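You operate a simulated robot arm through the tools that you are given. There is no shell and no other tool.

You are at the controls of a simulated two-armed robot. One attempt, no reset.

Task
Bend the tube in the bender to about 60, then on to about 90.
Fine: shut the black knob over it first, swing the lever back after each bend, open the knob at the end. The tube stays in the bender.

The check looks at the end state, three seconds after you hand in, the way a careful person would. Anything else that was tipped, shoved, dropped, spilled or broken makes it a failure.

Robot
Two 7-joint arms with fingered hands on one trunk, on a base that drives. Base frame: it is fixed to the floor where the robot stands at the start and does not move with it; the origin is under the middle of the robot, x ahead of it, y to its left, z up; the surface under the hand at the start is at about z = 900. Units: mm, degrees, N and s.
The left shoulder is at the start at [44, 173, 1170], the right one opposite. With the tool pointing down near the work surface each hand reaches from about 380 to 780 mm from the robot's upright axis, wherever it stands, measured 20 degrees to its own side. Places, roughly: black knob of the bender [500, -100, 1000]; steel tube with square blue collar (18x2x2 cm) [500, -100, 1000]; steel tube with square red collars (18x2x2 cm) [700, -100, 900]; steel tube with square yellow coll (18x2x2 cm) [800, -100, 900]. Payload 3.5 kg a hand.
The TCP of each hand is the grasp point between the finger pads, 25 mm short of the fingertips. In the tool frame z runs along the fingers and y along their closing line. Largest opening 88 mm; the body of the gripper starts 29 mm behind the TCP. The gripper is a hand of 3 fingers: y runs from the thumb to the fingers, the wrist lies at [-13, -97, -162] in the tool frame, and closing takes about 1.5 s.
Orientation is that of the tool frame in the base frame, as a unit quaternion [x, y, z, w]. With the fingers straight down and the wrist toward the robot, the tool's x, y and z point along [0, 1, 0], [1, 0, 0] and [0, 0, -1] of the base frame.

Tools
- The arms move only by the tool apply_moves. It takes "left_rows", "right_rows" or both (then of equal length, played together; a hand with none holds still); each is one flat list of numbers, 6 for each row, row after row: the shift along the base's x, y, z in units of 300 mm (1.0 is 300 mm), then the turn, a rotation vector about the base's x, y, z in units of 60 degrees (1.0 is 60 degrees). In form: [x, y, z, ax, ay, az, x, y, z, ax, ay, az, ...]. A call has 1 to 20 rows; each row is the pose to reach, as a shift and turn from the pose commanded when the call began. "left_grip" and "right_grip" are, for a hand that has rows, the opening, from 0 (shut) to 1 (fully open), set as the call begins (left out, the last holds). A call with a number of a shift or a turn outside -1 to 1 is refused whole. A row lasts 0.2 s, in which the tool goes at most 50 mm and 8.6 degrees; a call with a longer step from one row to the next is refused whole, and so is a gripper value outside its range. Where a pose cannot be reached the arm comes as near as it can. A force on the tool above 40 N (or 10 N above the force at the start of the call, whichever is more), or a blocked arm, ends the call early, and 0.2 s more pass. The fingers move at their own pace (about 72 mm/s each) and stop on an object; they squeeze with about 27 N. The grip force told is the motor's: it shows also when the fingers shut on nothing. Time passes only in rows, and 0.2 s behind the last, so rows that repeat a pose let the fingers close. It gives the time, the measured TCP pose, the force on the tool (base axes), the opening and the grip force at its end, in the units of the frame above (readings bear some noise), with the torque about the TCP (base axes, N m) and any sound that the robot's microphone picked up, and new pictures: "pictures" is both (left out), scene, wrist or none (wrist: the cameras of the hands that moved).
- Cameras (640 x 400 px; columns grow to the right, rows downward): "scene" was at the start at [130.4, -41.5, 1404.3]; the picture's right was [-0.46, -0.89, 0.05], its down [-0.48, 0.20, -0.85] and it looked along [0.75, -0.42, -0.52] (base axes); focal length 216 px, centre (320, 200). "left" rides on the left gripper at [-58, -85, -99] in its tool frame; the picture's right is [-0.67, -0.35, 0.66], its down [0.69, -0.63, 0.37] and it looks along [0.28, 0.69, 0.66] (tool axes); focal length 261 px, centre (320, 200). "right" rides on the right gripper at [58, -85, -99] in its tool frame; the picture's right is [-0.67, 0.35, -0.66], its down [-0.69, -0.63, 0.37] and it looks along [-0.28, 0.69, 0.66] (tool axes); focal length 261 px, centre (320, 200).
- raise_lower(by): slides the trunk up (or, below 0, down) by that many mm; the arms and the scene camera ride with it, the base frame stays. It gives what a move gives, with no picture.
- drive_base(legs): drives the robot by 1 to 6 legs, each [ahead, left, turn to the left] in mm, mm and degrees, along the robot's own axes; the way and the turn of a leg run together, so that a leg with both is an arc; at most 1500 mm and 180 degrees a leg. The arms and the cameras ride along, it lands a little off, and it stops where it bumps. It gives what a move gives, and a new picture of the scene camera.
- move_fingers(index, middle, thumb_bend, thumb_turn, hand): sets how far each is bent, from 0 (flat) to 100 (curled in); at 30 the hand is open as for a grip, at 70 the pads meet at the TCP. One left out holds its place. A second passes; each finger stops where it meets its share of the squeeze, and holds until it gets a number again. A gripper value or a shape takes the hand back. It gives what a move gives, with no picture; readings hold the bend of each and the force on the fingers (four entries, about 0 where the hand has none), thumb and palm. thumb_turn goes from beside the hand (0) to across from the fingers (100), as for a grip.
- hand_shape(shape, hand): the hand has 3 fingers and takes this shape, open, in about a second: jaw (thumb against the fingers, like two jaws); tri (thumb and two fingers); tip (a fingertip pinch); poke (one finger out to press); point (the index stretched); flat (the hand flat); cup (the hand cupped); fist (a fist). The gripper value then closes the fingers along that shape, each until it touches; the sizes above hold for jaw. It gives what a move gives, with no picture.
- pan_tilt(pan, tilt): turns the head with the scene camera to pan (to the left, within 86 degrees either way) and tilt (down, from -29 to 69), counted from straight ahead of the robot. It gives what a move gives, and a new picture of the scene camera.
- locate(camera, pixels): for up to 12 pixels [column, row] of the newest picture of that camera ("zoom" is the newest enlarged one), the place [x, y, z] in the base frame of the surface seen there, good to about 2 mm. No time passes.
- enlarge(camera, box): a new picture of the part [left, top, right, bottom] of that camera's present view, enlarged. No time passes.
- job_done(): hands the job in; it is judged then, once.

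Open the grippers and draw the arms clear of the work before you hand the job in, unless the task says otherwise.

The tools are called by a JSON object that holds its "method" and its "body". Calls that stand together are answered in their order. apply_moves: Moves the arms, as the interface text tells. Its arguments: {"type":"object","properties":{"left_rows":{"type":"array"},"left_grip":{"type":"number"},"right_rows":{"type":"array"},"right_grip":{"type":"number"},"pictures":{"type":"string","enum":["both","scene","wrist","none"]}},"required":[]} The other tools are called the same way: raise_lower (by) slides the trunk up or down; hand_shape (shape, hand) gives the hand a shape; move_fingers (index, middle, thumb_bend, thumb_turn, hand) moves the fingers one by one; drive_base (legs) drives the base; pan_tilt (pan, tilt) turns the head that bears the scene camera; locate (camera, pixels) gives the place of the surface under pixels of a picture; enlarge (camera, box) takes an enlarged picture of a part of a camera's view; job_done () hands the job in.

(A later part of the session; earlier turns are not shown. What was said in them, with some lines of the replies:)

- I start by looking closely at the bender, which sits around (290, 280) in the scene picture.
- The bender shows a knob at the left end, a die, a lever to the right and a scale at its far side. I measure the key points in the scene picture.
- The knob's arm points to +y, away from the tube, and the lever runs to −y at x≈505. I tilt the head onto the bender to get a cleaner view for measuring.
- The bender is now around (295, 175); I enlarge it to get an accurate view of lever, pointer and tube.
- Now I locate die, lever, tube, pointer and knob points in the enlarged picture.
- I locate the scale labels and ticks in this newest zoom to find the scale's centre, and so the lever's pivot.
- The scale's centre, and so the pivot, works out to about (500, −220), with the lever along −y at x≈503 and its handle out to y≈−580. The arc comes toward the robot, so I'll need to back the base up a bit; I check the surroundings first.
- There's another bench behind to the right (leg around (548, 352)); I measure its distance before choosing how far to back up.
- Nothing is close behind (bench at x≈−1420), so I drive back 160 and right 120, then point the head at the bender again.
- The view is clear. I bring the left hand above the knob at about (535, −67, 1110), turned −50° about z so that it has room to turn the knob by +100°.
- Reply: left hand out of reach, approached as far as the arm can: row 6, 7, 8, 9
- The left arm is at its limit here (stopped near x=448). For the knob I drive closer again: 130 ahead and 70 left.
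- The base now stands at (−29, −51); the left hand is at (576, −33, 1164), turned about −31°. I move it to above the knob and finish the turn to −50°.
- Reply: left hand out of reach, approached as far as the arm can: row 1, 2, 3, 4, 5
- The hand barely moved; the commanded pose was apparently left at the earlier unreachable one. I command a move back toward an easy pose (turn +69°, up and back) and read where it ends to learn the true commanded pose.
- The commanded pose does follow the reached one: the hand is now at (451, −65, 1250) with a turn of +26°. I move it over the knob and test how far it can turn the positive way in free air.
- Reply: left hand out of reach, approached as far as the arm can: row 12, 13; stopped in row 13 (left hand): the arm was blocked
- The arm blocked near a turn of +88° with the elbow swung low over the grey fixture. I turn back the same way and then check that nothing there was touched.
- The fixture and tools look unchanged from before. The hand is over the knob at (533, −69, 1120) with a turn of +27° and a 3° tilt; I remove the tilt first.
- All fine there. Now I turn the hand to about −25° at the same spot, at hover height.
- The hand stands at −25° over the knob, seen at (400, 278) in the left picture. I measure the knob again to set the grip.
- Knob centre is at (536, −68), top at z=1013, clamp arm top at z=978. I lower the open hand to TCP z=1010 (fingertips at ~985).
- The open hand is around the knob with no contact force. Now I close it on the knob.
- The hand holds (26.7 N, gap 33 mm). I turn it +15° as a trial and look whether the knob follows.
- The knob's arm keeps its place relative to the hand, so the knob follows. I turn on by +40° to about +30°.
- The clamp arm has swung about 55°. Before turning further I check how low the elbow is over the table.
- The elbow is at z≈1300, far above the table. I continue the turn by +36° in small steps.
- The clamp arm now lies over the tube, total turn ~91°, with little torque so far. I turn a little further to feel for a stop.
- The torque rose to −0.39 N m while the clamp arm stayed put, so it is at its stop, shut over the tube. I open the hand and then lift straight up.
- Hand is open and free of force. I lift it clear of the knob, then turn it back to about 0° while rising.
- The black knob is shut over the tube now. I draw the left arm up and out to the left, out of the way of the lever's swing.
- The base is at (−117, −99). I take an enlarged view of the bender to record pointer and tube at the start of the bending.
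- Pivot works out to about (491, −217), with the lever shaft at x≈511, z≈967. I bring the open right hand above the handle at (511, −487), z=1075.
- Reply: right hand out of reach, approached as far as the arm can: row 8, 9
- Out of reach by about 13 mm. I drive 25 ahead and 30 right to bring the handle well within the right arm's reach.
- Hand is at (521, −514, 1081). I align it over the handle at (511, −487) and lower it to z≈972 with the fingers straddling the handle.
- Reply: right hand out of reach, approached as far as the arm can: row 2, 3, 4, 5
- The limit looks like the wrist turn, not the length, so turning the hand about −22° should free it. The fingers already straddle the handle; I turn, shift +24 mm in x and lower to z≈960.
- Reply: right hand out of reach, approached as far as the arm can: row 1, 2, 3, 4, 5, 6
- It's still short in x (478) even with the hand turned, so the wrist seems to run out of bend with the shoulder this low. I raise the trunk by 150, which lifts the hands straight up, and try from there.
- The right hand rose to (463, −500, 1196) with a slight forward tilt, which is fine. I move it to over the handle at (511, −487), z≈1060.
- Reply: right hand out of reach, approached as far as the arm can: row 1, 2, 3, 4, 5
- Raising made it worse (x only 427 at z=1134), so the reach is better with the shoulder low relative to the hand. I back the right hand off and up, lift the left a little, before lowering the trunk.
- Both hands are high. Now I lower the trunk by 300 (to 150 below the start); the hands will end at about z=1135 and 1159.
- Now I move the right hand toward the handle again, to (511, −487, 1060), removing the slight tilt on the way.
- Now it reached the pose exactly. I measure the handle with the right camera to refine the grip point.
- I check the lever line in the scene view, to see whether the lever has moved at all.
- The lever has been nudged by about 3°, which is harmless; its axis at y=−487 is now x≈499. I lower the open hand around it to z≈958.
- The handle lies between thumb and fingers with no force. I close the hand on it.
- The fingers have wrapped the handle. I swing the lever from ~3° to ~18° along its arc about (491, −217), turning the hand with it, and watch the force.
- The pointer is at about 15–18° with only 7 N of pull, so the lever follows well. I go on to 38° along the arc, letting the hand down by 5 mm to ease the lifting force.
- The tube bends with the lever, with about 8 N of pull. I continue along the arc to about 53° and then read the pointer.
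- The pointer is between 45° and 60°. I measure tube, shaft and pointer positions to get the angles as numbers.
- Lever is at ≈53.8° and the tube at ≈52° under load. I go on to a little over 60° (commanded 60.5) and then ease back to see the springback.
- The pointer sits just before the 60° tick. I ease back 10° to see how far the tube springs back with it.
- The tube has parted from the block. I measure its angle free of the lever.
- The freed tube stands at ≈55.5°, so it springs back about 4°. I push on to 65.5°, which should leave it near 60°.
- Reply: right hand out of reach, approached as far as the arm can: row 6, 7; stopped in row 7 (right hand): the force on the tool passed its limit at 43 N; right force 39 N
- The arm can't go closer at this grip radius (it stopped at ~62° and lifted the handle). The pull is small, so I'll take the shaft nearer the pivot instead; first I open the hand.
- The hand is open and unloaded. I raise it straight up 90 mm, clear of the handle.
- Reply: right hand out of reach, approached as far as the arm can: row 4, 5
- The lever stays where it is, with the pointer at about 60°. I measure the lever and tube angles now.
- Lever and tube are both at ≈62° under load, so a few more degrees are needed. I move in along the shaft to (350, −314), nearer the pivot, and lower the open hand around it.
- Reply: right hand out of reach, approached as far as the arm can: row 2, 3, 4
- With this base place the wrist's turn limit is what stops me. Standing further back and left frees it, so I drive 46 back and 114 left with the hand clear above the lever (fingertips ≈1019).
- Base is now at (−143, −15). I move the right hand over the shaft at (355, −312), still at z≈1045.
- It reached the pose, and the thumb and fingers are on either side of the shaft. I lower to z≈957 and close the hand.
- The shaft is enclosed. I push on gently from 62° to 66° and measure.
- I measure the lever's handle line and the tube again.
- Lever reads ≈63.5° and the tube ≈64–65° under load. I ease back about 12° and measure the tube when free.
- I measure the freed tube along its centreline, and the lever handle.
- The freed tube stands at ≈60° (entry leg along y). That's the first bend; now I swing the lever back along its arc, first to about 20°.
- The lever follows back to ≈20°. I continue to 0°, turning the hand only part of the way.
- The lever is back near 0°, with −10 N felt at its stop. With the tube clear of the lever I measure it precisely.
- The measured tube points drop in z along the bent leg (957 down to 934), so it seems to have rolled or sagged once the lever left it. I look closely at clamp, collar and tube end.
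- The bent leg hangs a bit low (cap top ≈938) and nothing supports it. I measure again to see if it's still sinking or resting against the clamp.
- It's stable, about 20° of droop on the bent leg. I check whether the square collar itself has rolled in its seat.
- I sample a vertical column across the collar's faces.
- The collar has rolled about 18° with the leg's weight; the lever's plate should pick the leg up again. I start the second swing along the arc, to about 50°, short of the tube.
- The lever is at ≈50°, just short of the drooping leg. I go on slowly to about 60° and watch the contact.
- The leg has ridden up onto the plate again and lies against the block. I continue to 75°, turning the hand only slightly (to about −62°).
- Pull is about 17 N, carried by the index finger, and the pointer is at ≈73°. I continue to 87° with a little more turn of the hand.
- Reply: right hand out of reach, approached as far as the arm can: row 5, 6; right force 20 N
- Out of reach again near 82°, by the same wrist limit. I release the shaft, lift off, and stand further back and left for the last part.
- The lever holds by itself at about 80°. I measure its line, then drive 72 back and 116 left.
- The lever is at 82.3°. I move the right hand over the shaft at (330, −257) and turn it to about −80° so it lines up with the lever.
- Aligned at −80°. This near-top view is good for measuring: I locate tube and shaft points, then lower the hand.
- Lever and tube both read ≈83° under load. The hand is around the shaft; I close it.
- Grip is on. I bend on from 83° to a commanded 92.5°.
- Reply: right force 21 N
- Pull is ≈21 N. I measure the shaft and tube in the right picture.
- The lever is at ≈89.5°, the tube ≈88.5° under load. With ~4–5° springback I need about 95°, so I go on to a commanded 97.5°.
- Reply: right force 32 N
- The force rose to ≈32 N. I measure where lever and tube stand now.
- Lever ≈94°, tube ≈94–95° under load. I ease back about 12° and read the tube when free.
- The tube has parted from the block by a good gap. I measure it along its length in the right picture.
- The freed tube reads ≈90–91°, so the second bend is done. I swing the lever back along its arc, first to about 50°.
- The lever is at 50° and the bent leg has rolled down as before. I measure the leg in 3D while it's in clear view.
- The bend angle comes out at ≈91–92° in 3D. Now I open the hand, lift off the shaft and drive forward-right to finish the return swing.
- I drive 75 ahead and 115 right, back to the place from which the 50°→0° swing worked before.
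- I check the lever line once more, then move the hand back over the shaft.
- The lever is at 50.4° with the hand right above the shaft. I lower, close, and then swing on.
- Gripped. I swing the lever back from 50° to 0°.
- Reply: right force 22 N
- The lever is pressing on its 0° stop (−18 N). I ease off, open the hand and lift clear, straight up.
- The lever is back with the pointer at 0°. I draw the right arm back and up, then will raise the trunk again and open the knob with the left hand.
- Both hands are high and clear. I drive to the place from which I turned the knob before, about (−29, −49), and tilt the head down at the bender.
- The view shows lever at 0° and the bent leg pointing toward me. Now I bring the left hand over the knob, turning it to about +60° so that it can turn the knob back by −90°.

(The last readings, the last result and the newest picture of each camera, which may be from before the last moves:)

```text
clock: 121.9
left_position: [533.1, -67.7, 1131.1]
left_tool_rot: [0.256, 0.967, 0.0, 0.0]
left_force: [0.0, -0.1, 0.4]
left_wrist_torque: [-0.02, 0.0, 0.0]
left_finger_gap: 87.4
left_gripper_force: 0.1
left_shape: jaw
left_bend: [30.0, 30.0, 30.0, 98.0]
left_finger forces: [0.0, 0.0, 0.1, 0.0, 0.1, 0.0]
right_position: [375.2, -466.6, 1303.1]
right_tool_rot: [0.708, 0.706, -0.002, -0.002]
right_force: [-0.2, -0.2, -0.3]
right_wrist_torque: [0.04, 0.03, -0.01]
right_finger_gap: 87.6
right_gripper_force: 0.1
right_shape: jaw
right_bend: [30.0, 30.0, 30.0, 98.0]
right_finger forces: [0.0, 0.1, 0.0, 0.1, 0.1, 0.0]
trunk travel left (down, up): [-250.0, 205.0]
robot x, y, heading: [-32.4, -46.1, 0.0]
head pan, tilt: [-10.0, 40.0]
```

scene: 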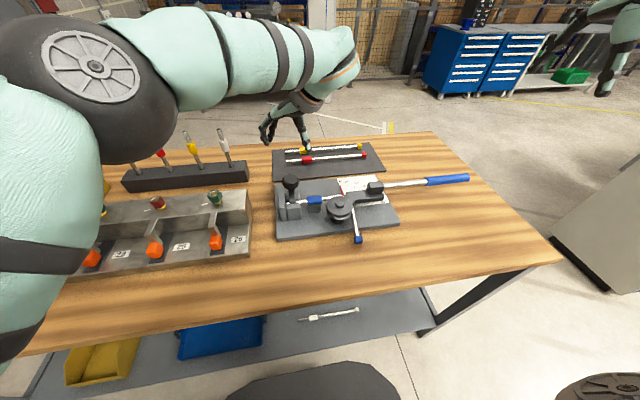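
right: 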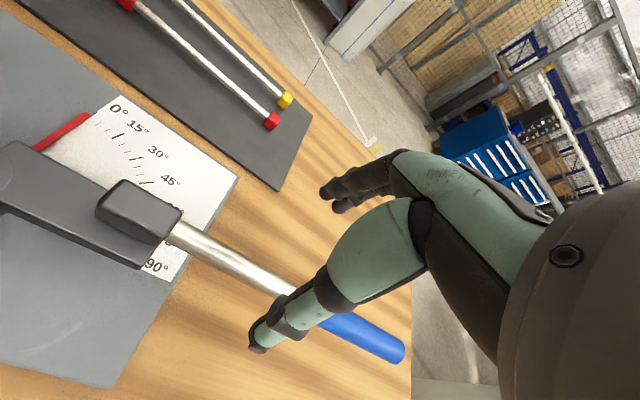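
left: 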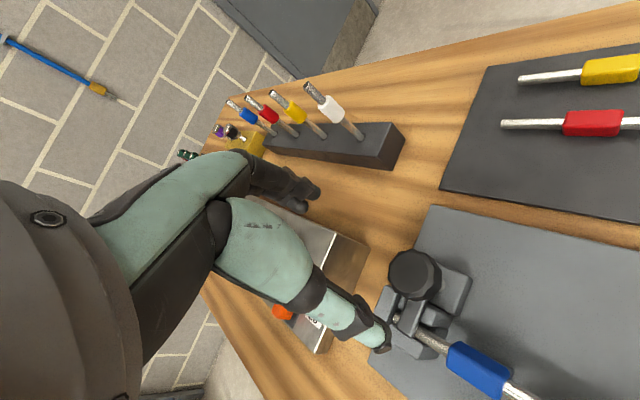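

The hand is right over the knob at +60°. I lower it to z≈1010 around the knob.

{"method": "apply_moves", "body": {"left_rows": [0.005, -0.001, -0.12, 0, 0, 0, 0.01, -0.002, -0.24, 0, 0, 0, 0.011, -0.002, -0.34, 0, 0, 0, 0.011, -0.002, -0.403, 0, 0, 0, 0.011, -0.002, -0.403, 0, 0, 0], "left_grip": 1}}

```text
clock: 123.1
left_position: [537.9, -66.9, 1008.0]
left_tool_rot: [0.256, 0.967, 0.002, 0.001]
left_force: [-0.1, 0.0, 0.3]
left_wrist_torque: [0.0, 0.0, 0.01]
left_finger_gap: 87.7
left_gripper_force: 0.1
left_shape: jaw
left_bend: [30.0, 30.0, 30.0, 98.0]
left_finger forces: [0.1, 0.1, 0.0, 0.0, 0.0, 0.0]
right_position: [374.7, -467.3, 1303.0]
right_tool_rot: [0.707, 0.707, -0.001, -0.001]
right_force: [0.3, 0.6, 0.3]
right_wrist_torque: [0.0, 0.0, 0.01]
right_finger_gap: 87.6
right_gripper_force: 0.1
right_shape: jaw
right_bend: [30.0, 30.0, 30.0, 98.0]
right_finger forces: [0.0, 0.0, 0.0, 0.1, 0.0, 0.0]
trunk travel left (down, up): [-250.0, 205.0]
robot x, y, heading: [-30.6, -47.2, 0.1]
head pan, tilt: [-10.0, 40.0]
```

scene: 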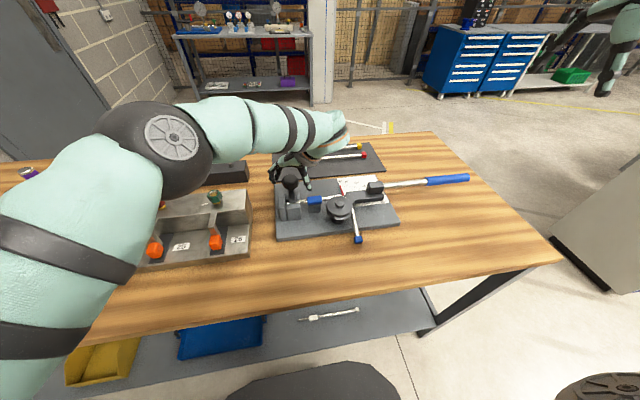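
left: 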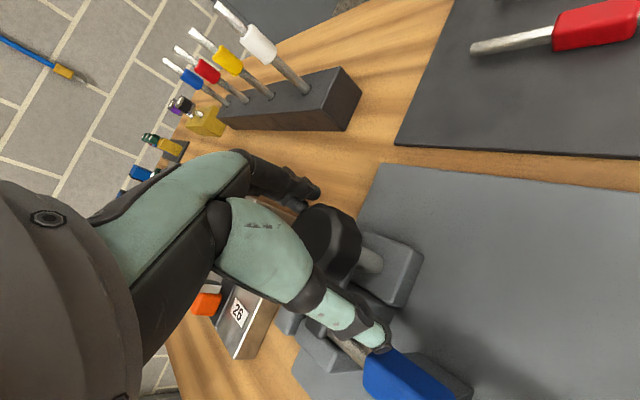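

No contact so far. I close the left hand on the knob.

{"method": "apply_moves", "body": {"left_rows": [-0.003, -0.003, 0.005, 0, 0, 0, -0.003, -0.003, 0.005, 0, 0, 0, -0.003, -0.003, 0.005, 0, 0, 0, -0.003, -0.003, 0.005, 0, 0, 0, -0.003, -0.003, 0.005, 0, 0, 0, -0.003, -0.003, 0.005, 0, 0, 0, -0.003, -0.003, 0.005, 0, 0, 0], "left_grip": 0, "pictures": "wrist"}}

```text
clock: 124.7
left_position: [535.6, -69.4, 1008.8]
left_tool_rot: [0.257, 0.967, 0.0, 0.001]
left_force: [0.2, -0.1, -2.3]
left_wrist_torque: [0.02, 0.02, 0.02]
left_finger_gap: 34.7
left_gripper_force: 27.2
left_shape: jaw
left_bend: [74.0, 45.0, 74.0, 100.0]
left_finger forces: [15.2, 8.5, 0.0, 0.1, 24.6, 0.0]
right_position: [375.8, -468.7, 1303.1]
right_tool_rot: [0.708, 0.706, -0.002, -0.002]
right_force: [0.1, -0.3, 0.1]
right_wrist_torque: [0.02, 0.01, 0.0]
right_finger_gap: 88.0
right_gripper_force: 0.2
right_shape: jaw
right_bend: [30.0, 30.0, 30.0, 98.0]
right_finger forces: [0.0, 0.1, 0.0, 0.0, 0.0, 0.1]
trunk travel left (down, up): [-250.0, 205.0]
robot x, y, heading: [-33.3, -46.9, 0.2]
head pan, tilt: [-10.0, 40.0]
```

left: 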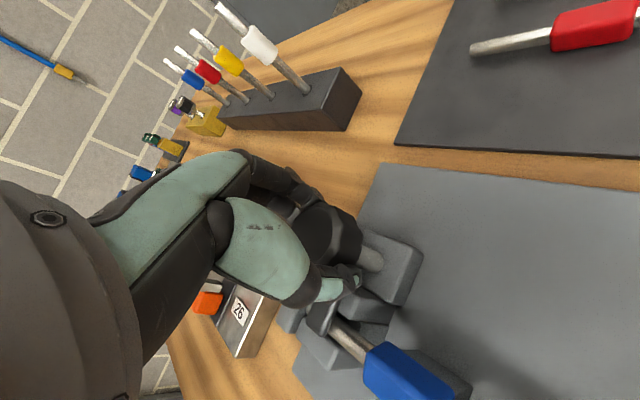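

Same grip as before (27 N, gap 35 mm). I turn the knob back by −60° first.

{"method": "apply_moves", "body": {"left_rows": [0, 0, 0, 0, 0, -0.11, 0, 0, 0, 0, 0, -0.22, 0, 0, 0, 0, 0, -0.33, 0, 0, 0, 0, 0, -0.44, 0, 0, 0, 0, 0, -0.55, 0, 0, 0, 0, 0, -0.66, 0, 0, 0, 0, 0, -0.77, 0, 0, 0, 0, 0, -0.88, 0, 0, 0, 0, 0, -1.0, 0, 0, 0, 0, 0, -1.0]}}

{"method": "enlarge", "body": {"camera": "scene", "box": [260, 120, 420, 250]}}

```text
clock: 126.9
left_position: [536.3, -66.6, 1011.5]
left_tool_rot: [0.706, 0.708, 0.001, 0.001]
left_force: [-8.7, 9.3, -5.9]
left_wrist_torque: [0.15, 0.22, 0.08]
left_finger_gap: 32.2
left_gripper_force: 27.0
left_shape: jaw
left_bend: [74.0, 46.0, 73.0, 100.0]
left_finger forces: [12.2, 9.0, 0.0, 0.1, 29.7, 0.1]
right_position: [373.8, -465.6, 1303.6]
right_tool_rot: [0.708, 0.707, -0.002, -0.001]
right_force: [-0.5, 0.5, -1.5]
right_wrist_torque: [-0.02, -0.02, -0.01]
right_finger_gap: 88.1
right_gripper_force: 0.1
right_shape: jaw
right_bend: [30.0, 30.0, 30.0, 98.0]
right_finger forces: [0.0, 0.1, 0.0, 0.0, 0.1, 0.1]
trunk travel left (down, up): [-250.0, 205.0]
robot x, y, heading: [-33.3, -43.6, 0.2]
head pan, tilt: [-10.0, 40.0]
```

scene: 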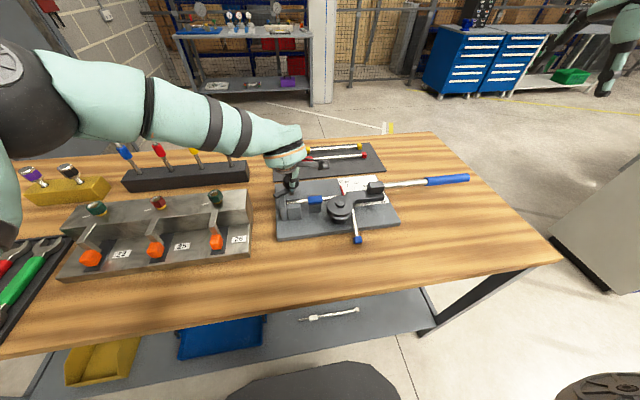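
left: 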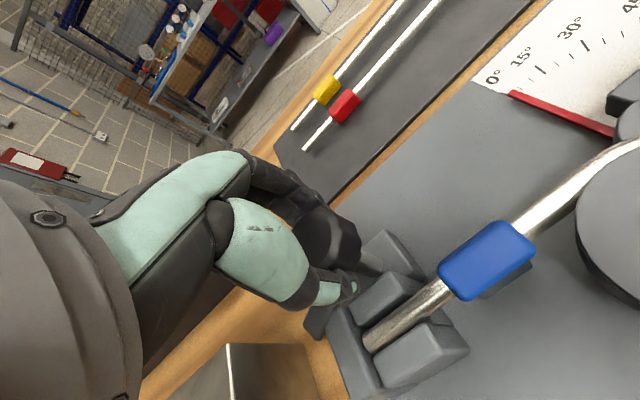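

```text
3.08 times, centred on (340, 185) of scene
```

zoom: 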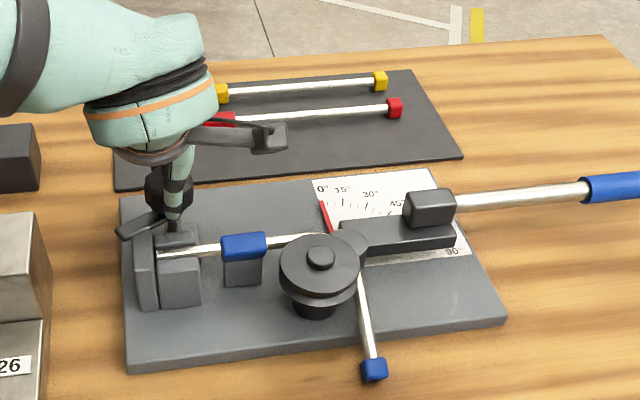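

The clamp arm has come off the tube, about 60° open. I turn on by another −28°.

{"method": "apply_moves", "body": {"left_rows": [0, 0, 0, 0, 0, -0.1, 0, 0, 0, 0, 0, -0.2, 0, 0, 0, 0, 0, -0.3, 0, 0, 0, 0, 0, -0.4, 0, 0, 0, 0, 0, -0.47, 0, 0, 0, 0, 0, -0.47]}}

{"method": "enlarge", "body": {"camera": "scene", "box": [260, 120, 420, 250]}}

```text
clock: 128.3
left_position: [536.2, -65.2, 1010.4]
left_tool_rot: [0.857, 0.515, -0.001, 0.002]
left_force: [-7.6, 13.6, -6.4]
left_wrist_torque: [0.31, 0.21, 0.12]
left_finger_gap: 31.5
left_gripper_force: 26.5
left_shape: jaw
left_bend: [74.0, 48.0, 72.0, 100.0]
left_finger forces: [11.2, 7.6, 0.1, 0.1, 31.1, 0.0]
right_position: [375.4, -464.3, 1303.7]
right_tool_rot: [0.708, 0.707, -0.003, -0.001]
right_force: [0.1, 0.3, -0.8]
right_wrist_torque: [-0.03, 0.01, 0.02]
right_finger_gap: 87.8
right_gripper_force: 0.1
right_shape: jaw
right_bend: [30.0, 30.0, 30.0, 98.0]
right_finger forces: [0.0, 0.0, 0.0, 0.1, 0.1, 0.0]
trunk travel left (down, up): [-250.0, 205.0]
robot x, y, heading: [-30.6, -45.2, 0.4]
head pan, tilt: [-10.0, 40.0]
```

scene: 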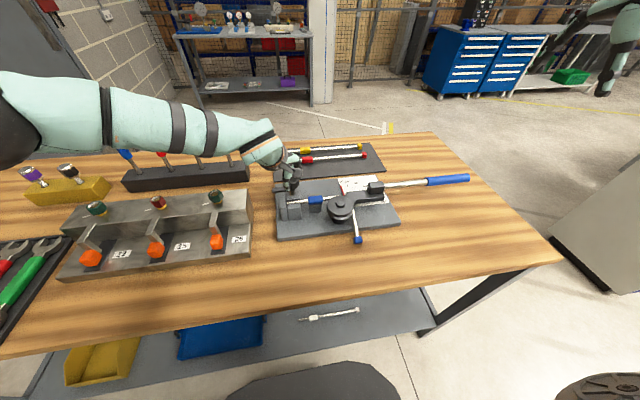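
left: 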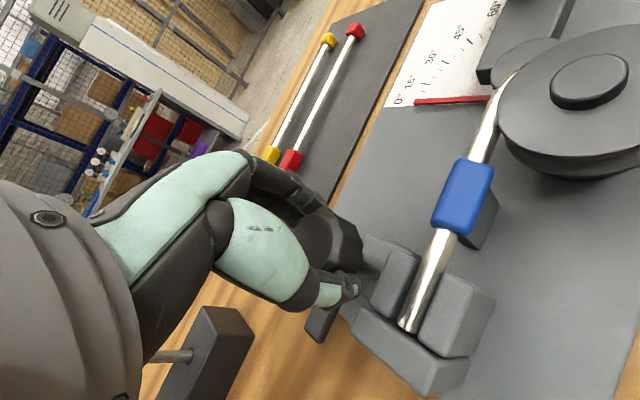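

```text
3.08 times, centred on (340, 185) of scene
```

zoom: 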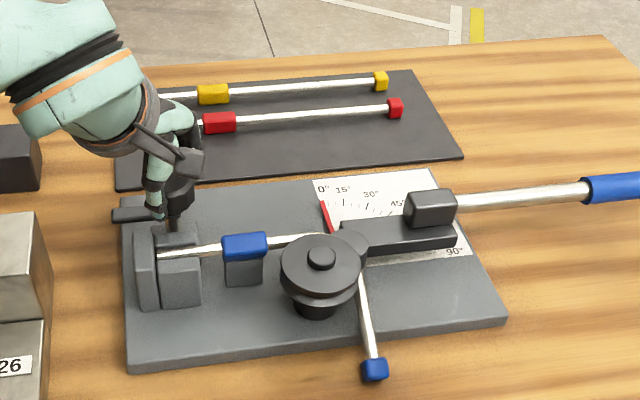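

The clamp arm points away again (+y), as at the start, and the tube has stayed put. I open the left hand and lift it straight up.

{"method": "apply_moves", "body": {"left_rows": [0, 0, 0, 0, 0, 0, 0, 0, 0, 0, 0, 0, 0, 0, 0, 0, 0, 0, 0, 0, 0, 0, 0, 0, 0, 0, 0, 0, 0, 0, 0, 0, 0, 0, 0, 0, 0, 0, 0, 0, 0, 0], "left_grip": 1, "pictures": "wrist"}}

{"method": "apply_moves", "body": {"left_rows": [0, 0, 0.08, 0, 0, 0, 0, 0, 0.16, 0, 0, 0, 0, 0, 0.24, 0, 0, 0, 0, 0, 0.32, 0, 0, 0, 0, 0, 0.4, 0, 0, 0, 0, 0, 0.48, 0, 0, 0, 0, 0, 0.48, 0, 0, 0], "pictures": "both"}}

```text
clock: 129.9
left_position: [537.7, -68.5, 1009.9]
left_tool_rot: [0.857, 0.515, 0.0, 0.001]
left_force: [-0.7, -0.5, -0.3]
left_wrist_torque: [-0.03, 0.02, -0.02]
left_finger_gap: 87.5
left_gripper_force: 0.2
left_shape: jaw
left_bend: [30.0, 30.0, 30.0, 98.0]
left_finger forces: [0.0, 0.0, 0.0, 0.1, 0.0, 0.0]
right_position: [374.2, -467.5, 1302.1]
right_tool_rot: [0.708, 0.706, -0.001, -0.001]
right_force: [0.6, -0.2, -0.8]
right_wrist_torque: [0.01, 0.02, 0.0]
right_finger_gap: 87.9
right_gripper_force: 0.0
right_shape: jaw
right_bend: [30.0, 30.0, 30.0, 98.0]
right_finger forces: [0.0, 0.0, 0.1, 0.0, 0.0, 0.1]
trunk travel left (down, up): [-250.0, 205.0]
robot x, y, heading: [-34.5, -47.9, 0.1]
head pan, tilt: [-10.0, 40.0]
```

left: 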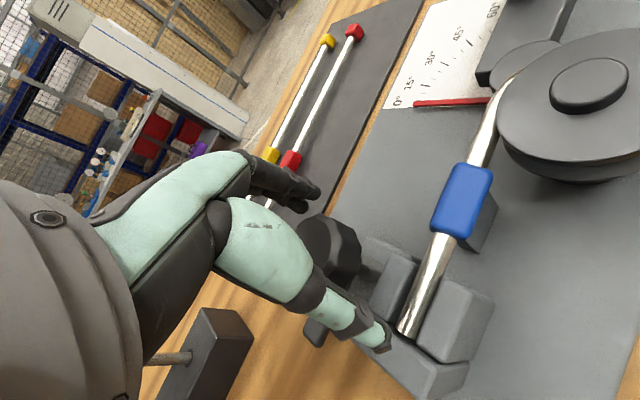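

```text
clock: 131.5
left_position: [537.0, -68.9, 1153.3]
left_tool_rot: [0.857, 0.516, 0.0, 0.001]
left_force: [-0.7, -0.5, 0.2]
left_wrist_torque: [0.01, -0.01, 0.0]
left_finger_gap: 87.5
left_gripper_force: 0.0
left_shape: jaw
left_bend: [30.0, 30.0, 30.0, 98.0]
left_finger forces: [0.1, 0.1, 0.0, 0.0, 0.0, 0.1]
right_position: [374.6, -466.6, 1303.0]
right_tool_rot: [0.708, 0.706, -0.003, -0.002]
right_force: [-0.1, 0.0, 1.0]
right_wrist_torque: [-0.04, -0.01, -0.02]
right_finger_gap: 87.9
right_gripper_force: 0.1
right_shape: jaw
right_bend: [30.0, 30.0, 30.0, 98.0]
right_finger forces: [0.0, 0.1, 0.0, 0.1, 0.1, 0.0]
trunk travel left (down, up): [-250.0, 205.0]
robot x, y, heading: [-30.4, -43.9, 0.2]
head pan, tilt: [-10.0, 40.0]
```

scene: 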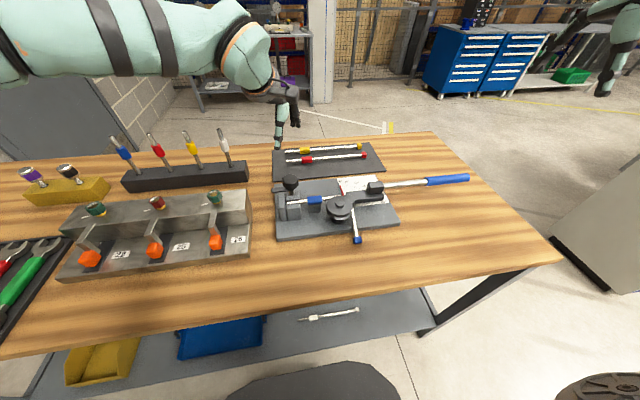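
left: 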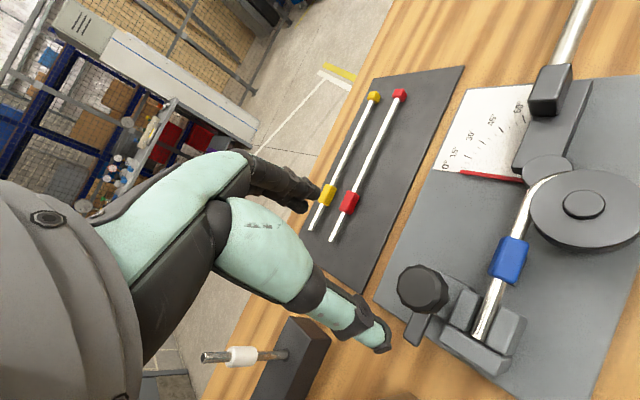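

The knob is open. I draw the left arm back and up, away from the work.

{"method": "apply_moves", "body": {"left_rows": [-0.083, 0.09, 0.06, 0, 0, 0.06, -0.167, 0.18, 0.12, 0, 0, 0.12, -0.25, 0.28, 0.18, 0, 0, 0.18, -0.333, 0.38, 0.24, 0, 0, 0.24, -0.417, 0.5, 0.3, 0, 0, 0.3, -0.5, 0.62, 0.34, 0, 0, 0.36, -0.583, 0.76, 0.34, 0, 0, 0.42, -0.667, 0.9, 0.34, 0, 0, 0.467, -0.667, 0.9, 0.34, 0, 0, 0.467], "pictures": "scene"}}

{"method": "enlarge", "body": {"camera": "scene", "box": [260, 130, 420, 250]}}

```text
clock: 133.5
left_position: [336.0, 200.6, 1256.9]
left_tool_rot: [0.706, 0.708, 0.001, 0.0]
left_force: [-0.5, 0.1, -0.5]
left_wrist_torque: [0.02, 0.02, 0.01]
left_finger_gap: 87.7
left_gripper_force: 0.0
left_shape: jaw
left_bend: [30.0, 30.0, 30.0, 98.0]
left_finger forces: [0.0, 0.0, 0.1, 0.0, 0.0, 0.1]
right_position: [374.9, -468.4, 1301.6]
right_tool_rot: [0.708, 0.706, -0.002, -0.002]
right_force: [0.3, 0.3, 0.2]
right_wrist_torque: [0.04, 0.02, -0.03]
right_finger_gap: 88.0
right_gripper_force: 0.0
right_shape: jaw
right_bend: [30.0, 30.0, 30.0, 98.0]
right_finger forces: [0.1, 0.0, 0.1, 0.0, 0.1, 0.0]
trunk travel left (down, up): [-250.0, 205.0]
robot x, y, heading: [-31.5, -45.9, 0.3]
head pan, tilt: [-10.0, 40.0]
```

scene: 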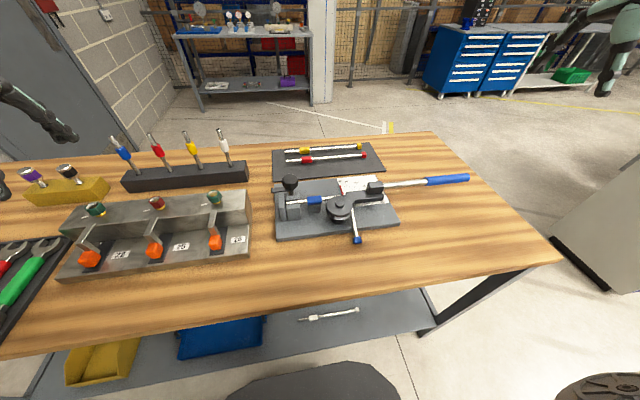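

```text
3.33 times, centred on (340, 190) of scene
```

zoom: 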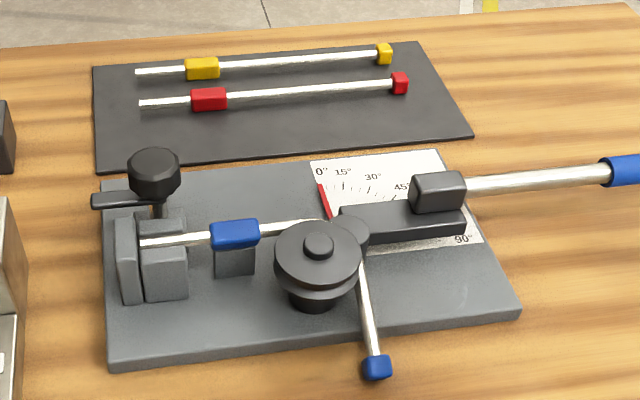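

Everything is in place: knob open, lever at 0°, tube bent. I verify the final bend angle by measuring both legs.

{"method": "locate", "body": {"camera": "zoom", "pixels": [[361, 275], [363, 290], [366, 305], [369, 320], [371, 335], [374, 350], [150, 240], [175, 238], [205, 236], [270, 230], [300, 227], [545, 181]]}}

{"method": "locate", "body": {"camera": "scene", "pixels": [[400, 185], [415, 183], [440, 181], [460, 178]]}}

```text
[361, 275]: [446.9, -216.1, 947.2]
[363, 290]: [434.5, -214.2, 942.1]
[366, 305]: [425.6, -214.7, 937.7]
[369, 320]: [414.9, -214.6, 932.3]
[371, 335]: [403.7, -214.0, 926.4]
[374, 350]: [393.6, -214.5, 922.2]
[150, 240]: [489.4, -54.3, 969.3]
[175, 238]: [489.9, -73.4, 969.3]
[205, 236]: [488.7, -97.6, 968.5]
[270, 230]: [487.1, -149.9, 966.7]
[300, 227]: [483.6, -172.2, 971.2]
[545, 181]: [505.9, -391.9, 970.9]
```

```text
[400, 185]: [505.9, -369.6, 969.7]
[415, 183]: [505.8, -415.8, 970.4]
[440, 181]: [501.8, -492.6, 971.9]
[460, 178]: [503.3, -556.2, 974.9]
```

The legs measure ≈90° to each other, the lever is at ≈0–1°, the knob is open, and nothing else has moved. Both hands are open and clear, so I hand the job in.

{"method": "job_done", "body": {}}

```text
The job is handed in.
```

I bent the tube in two stages and handed the job in. It measures about 90° between its two legs.

- **First bend:** the tube read about 60° once the lever was off it. A later 3D measurement put it nearer 63°.
- **Second bend:** I took the lever to about 94°, and the tube sprang back to about 90°.
- **Lever:** it went back to its 0° stop after each bend and is there now.
- **Knob:** I shut it over the tube before bending, and it is open again, pointing away as at the start.
- **Tube position:** the tube is still in the bender. It rolled about 20° in its seat after each bend, so the bent leg hangs a little low. It stayed put when I opened the knob.
- **Surroundings:** nothing else on the table looks moved. While I was first positioning the left arm over the knob, it was stopped once ("blocked"). I checked the grey fixture next to it and saw no change.

Both hands are open and clear of the work.
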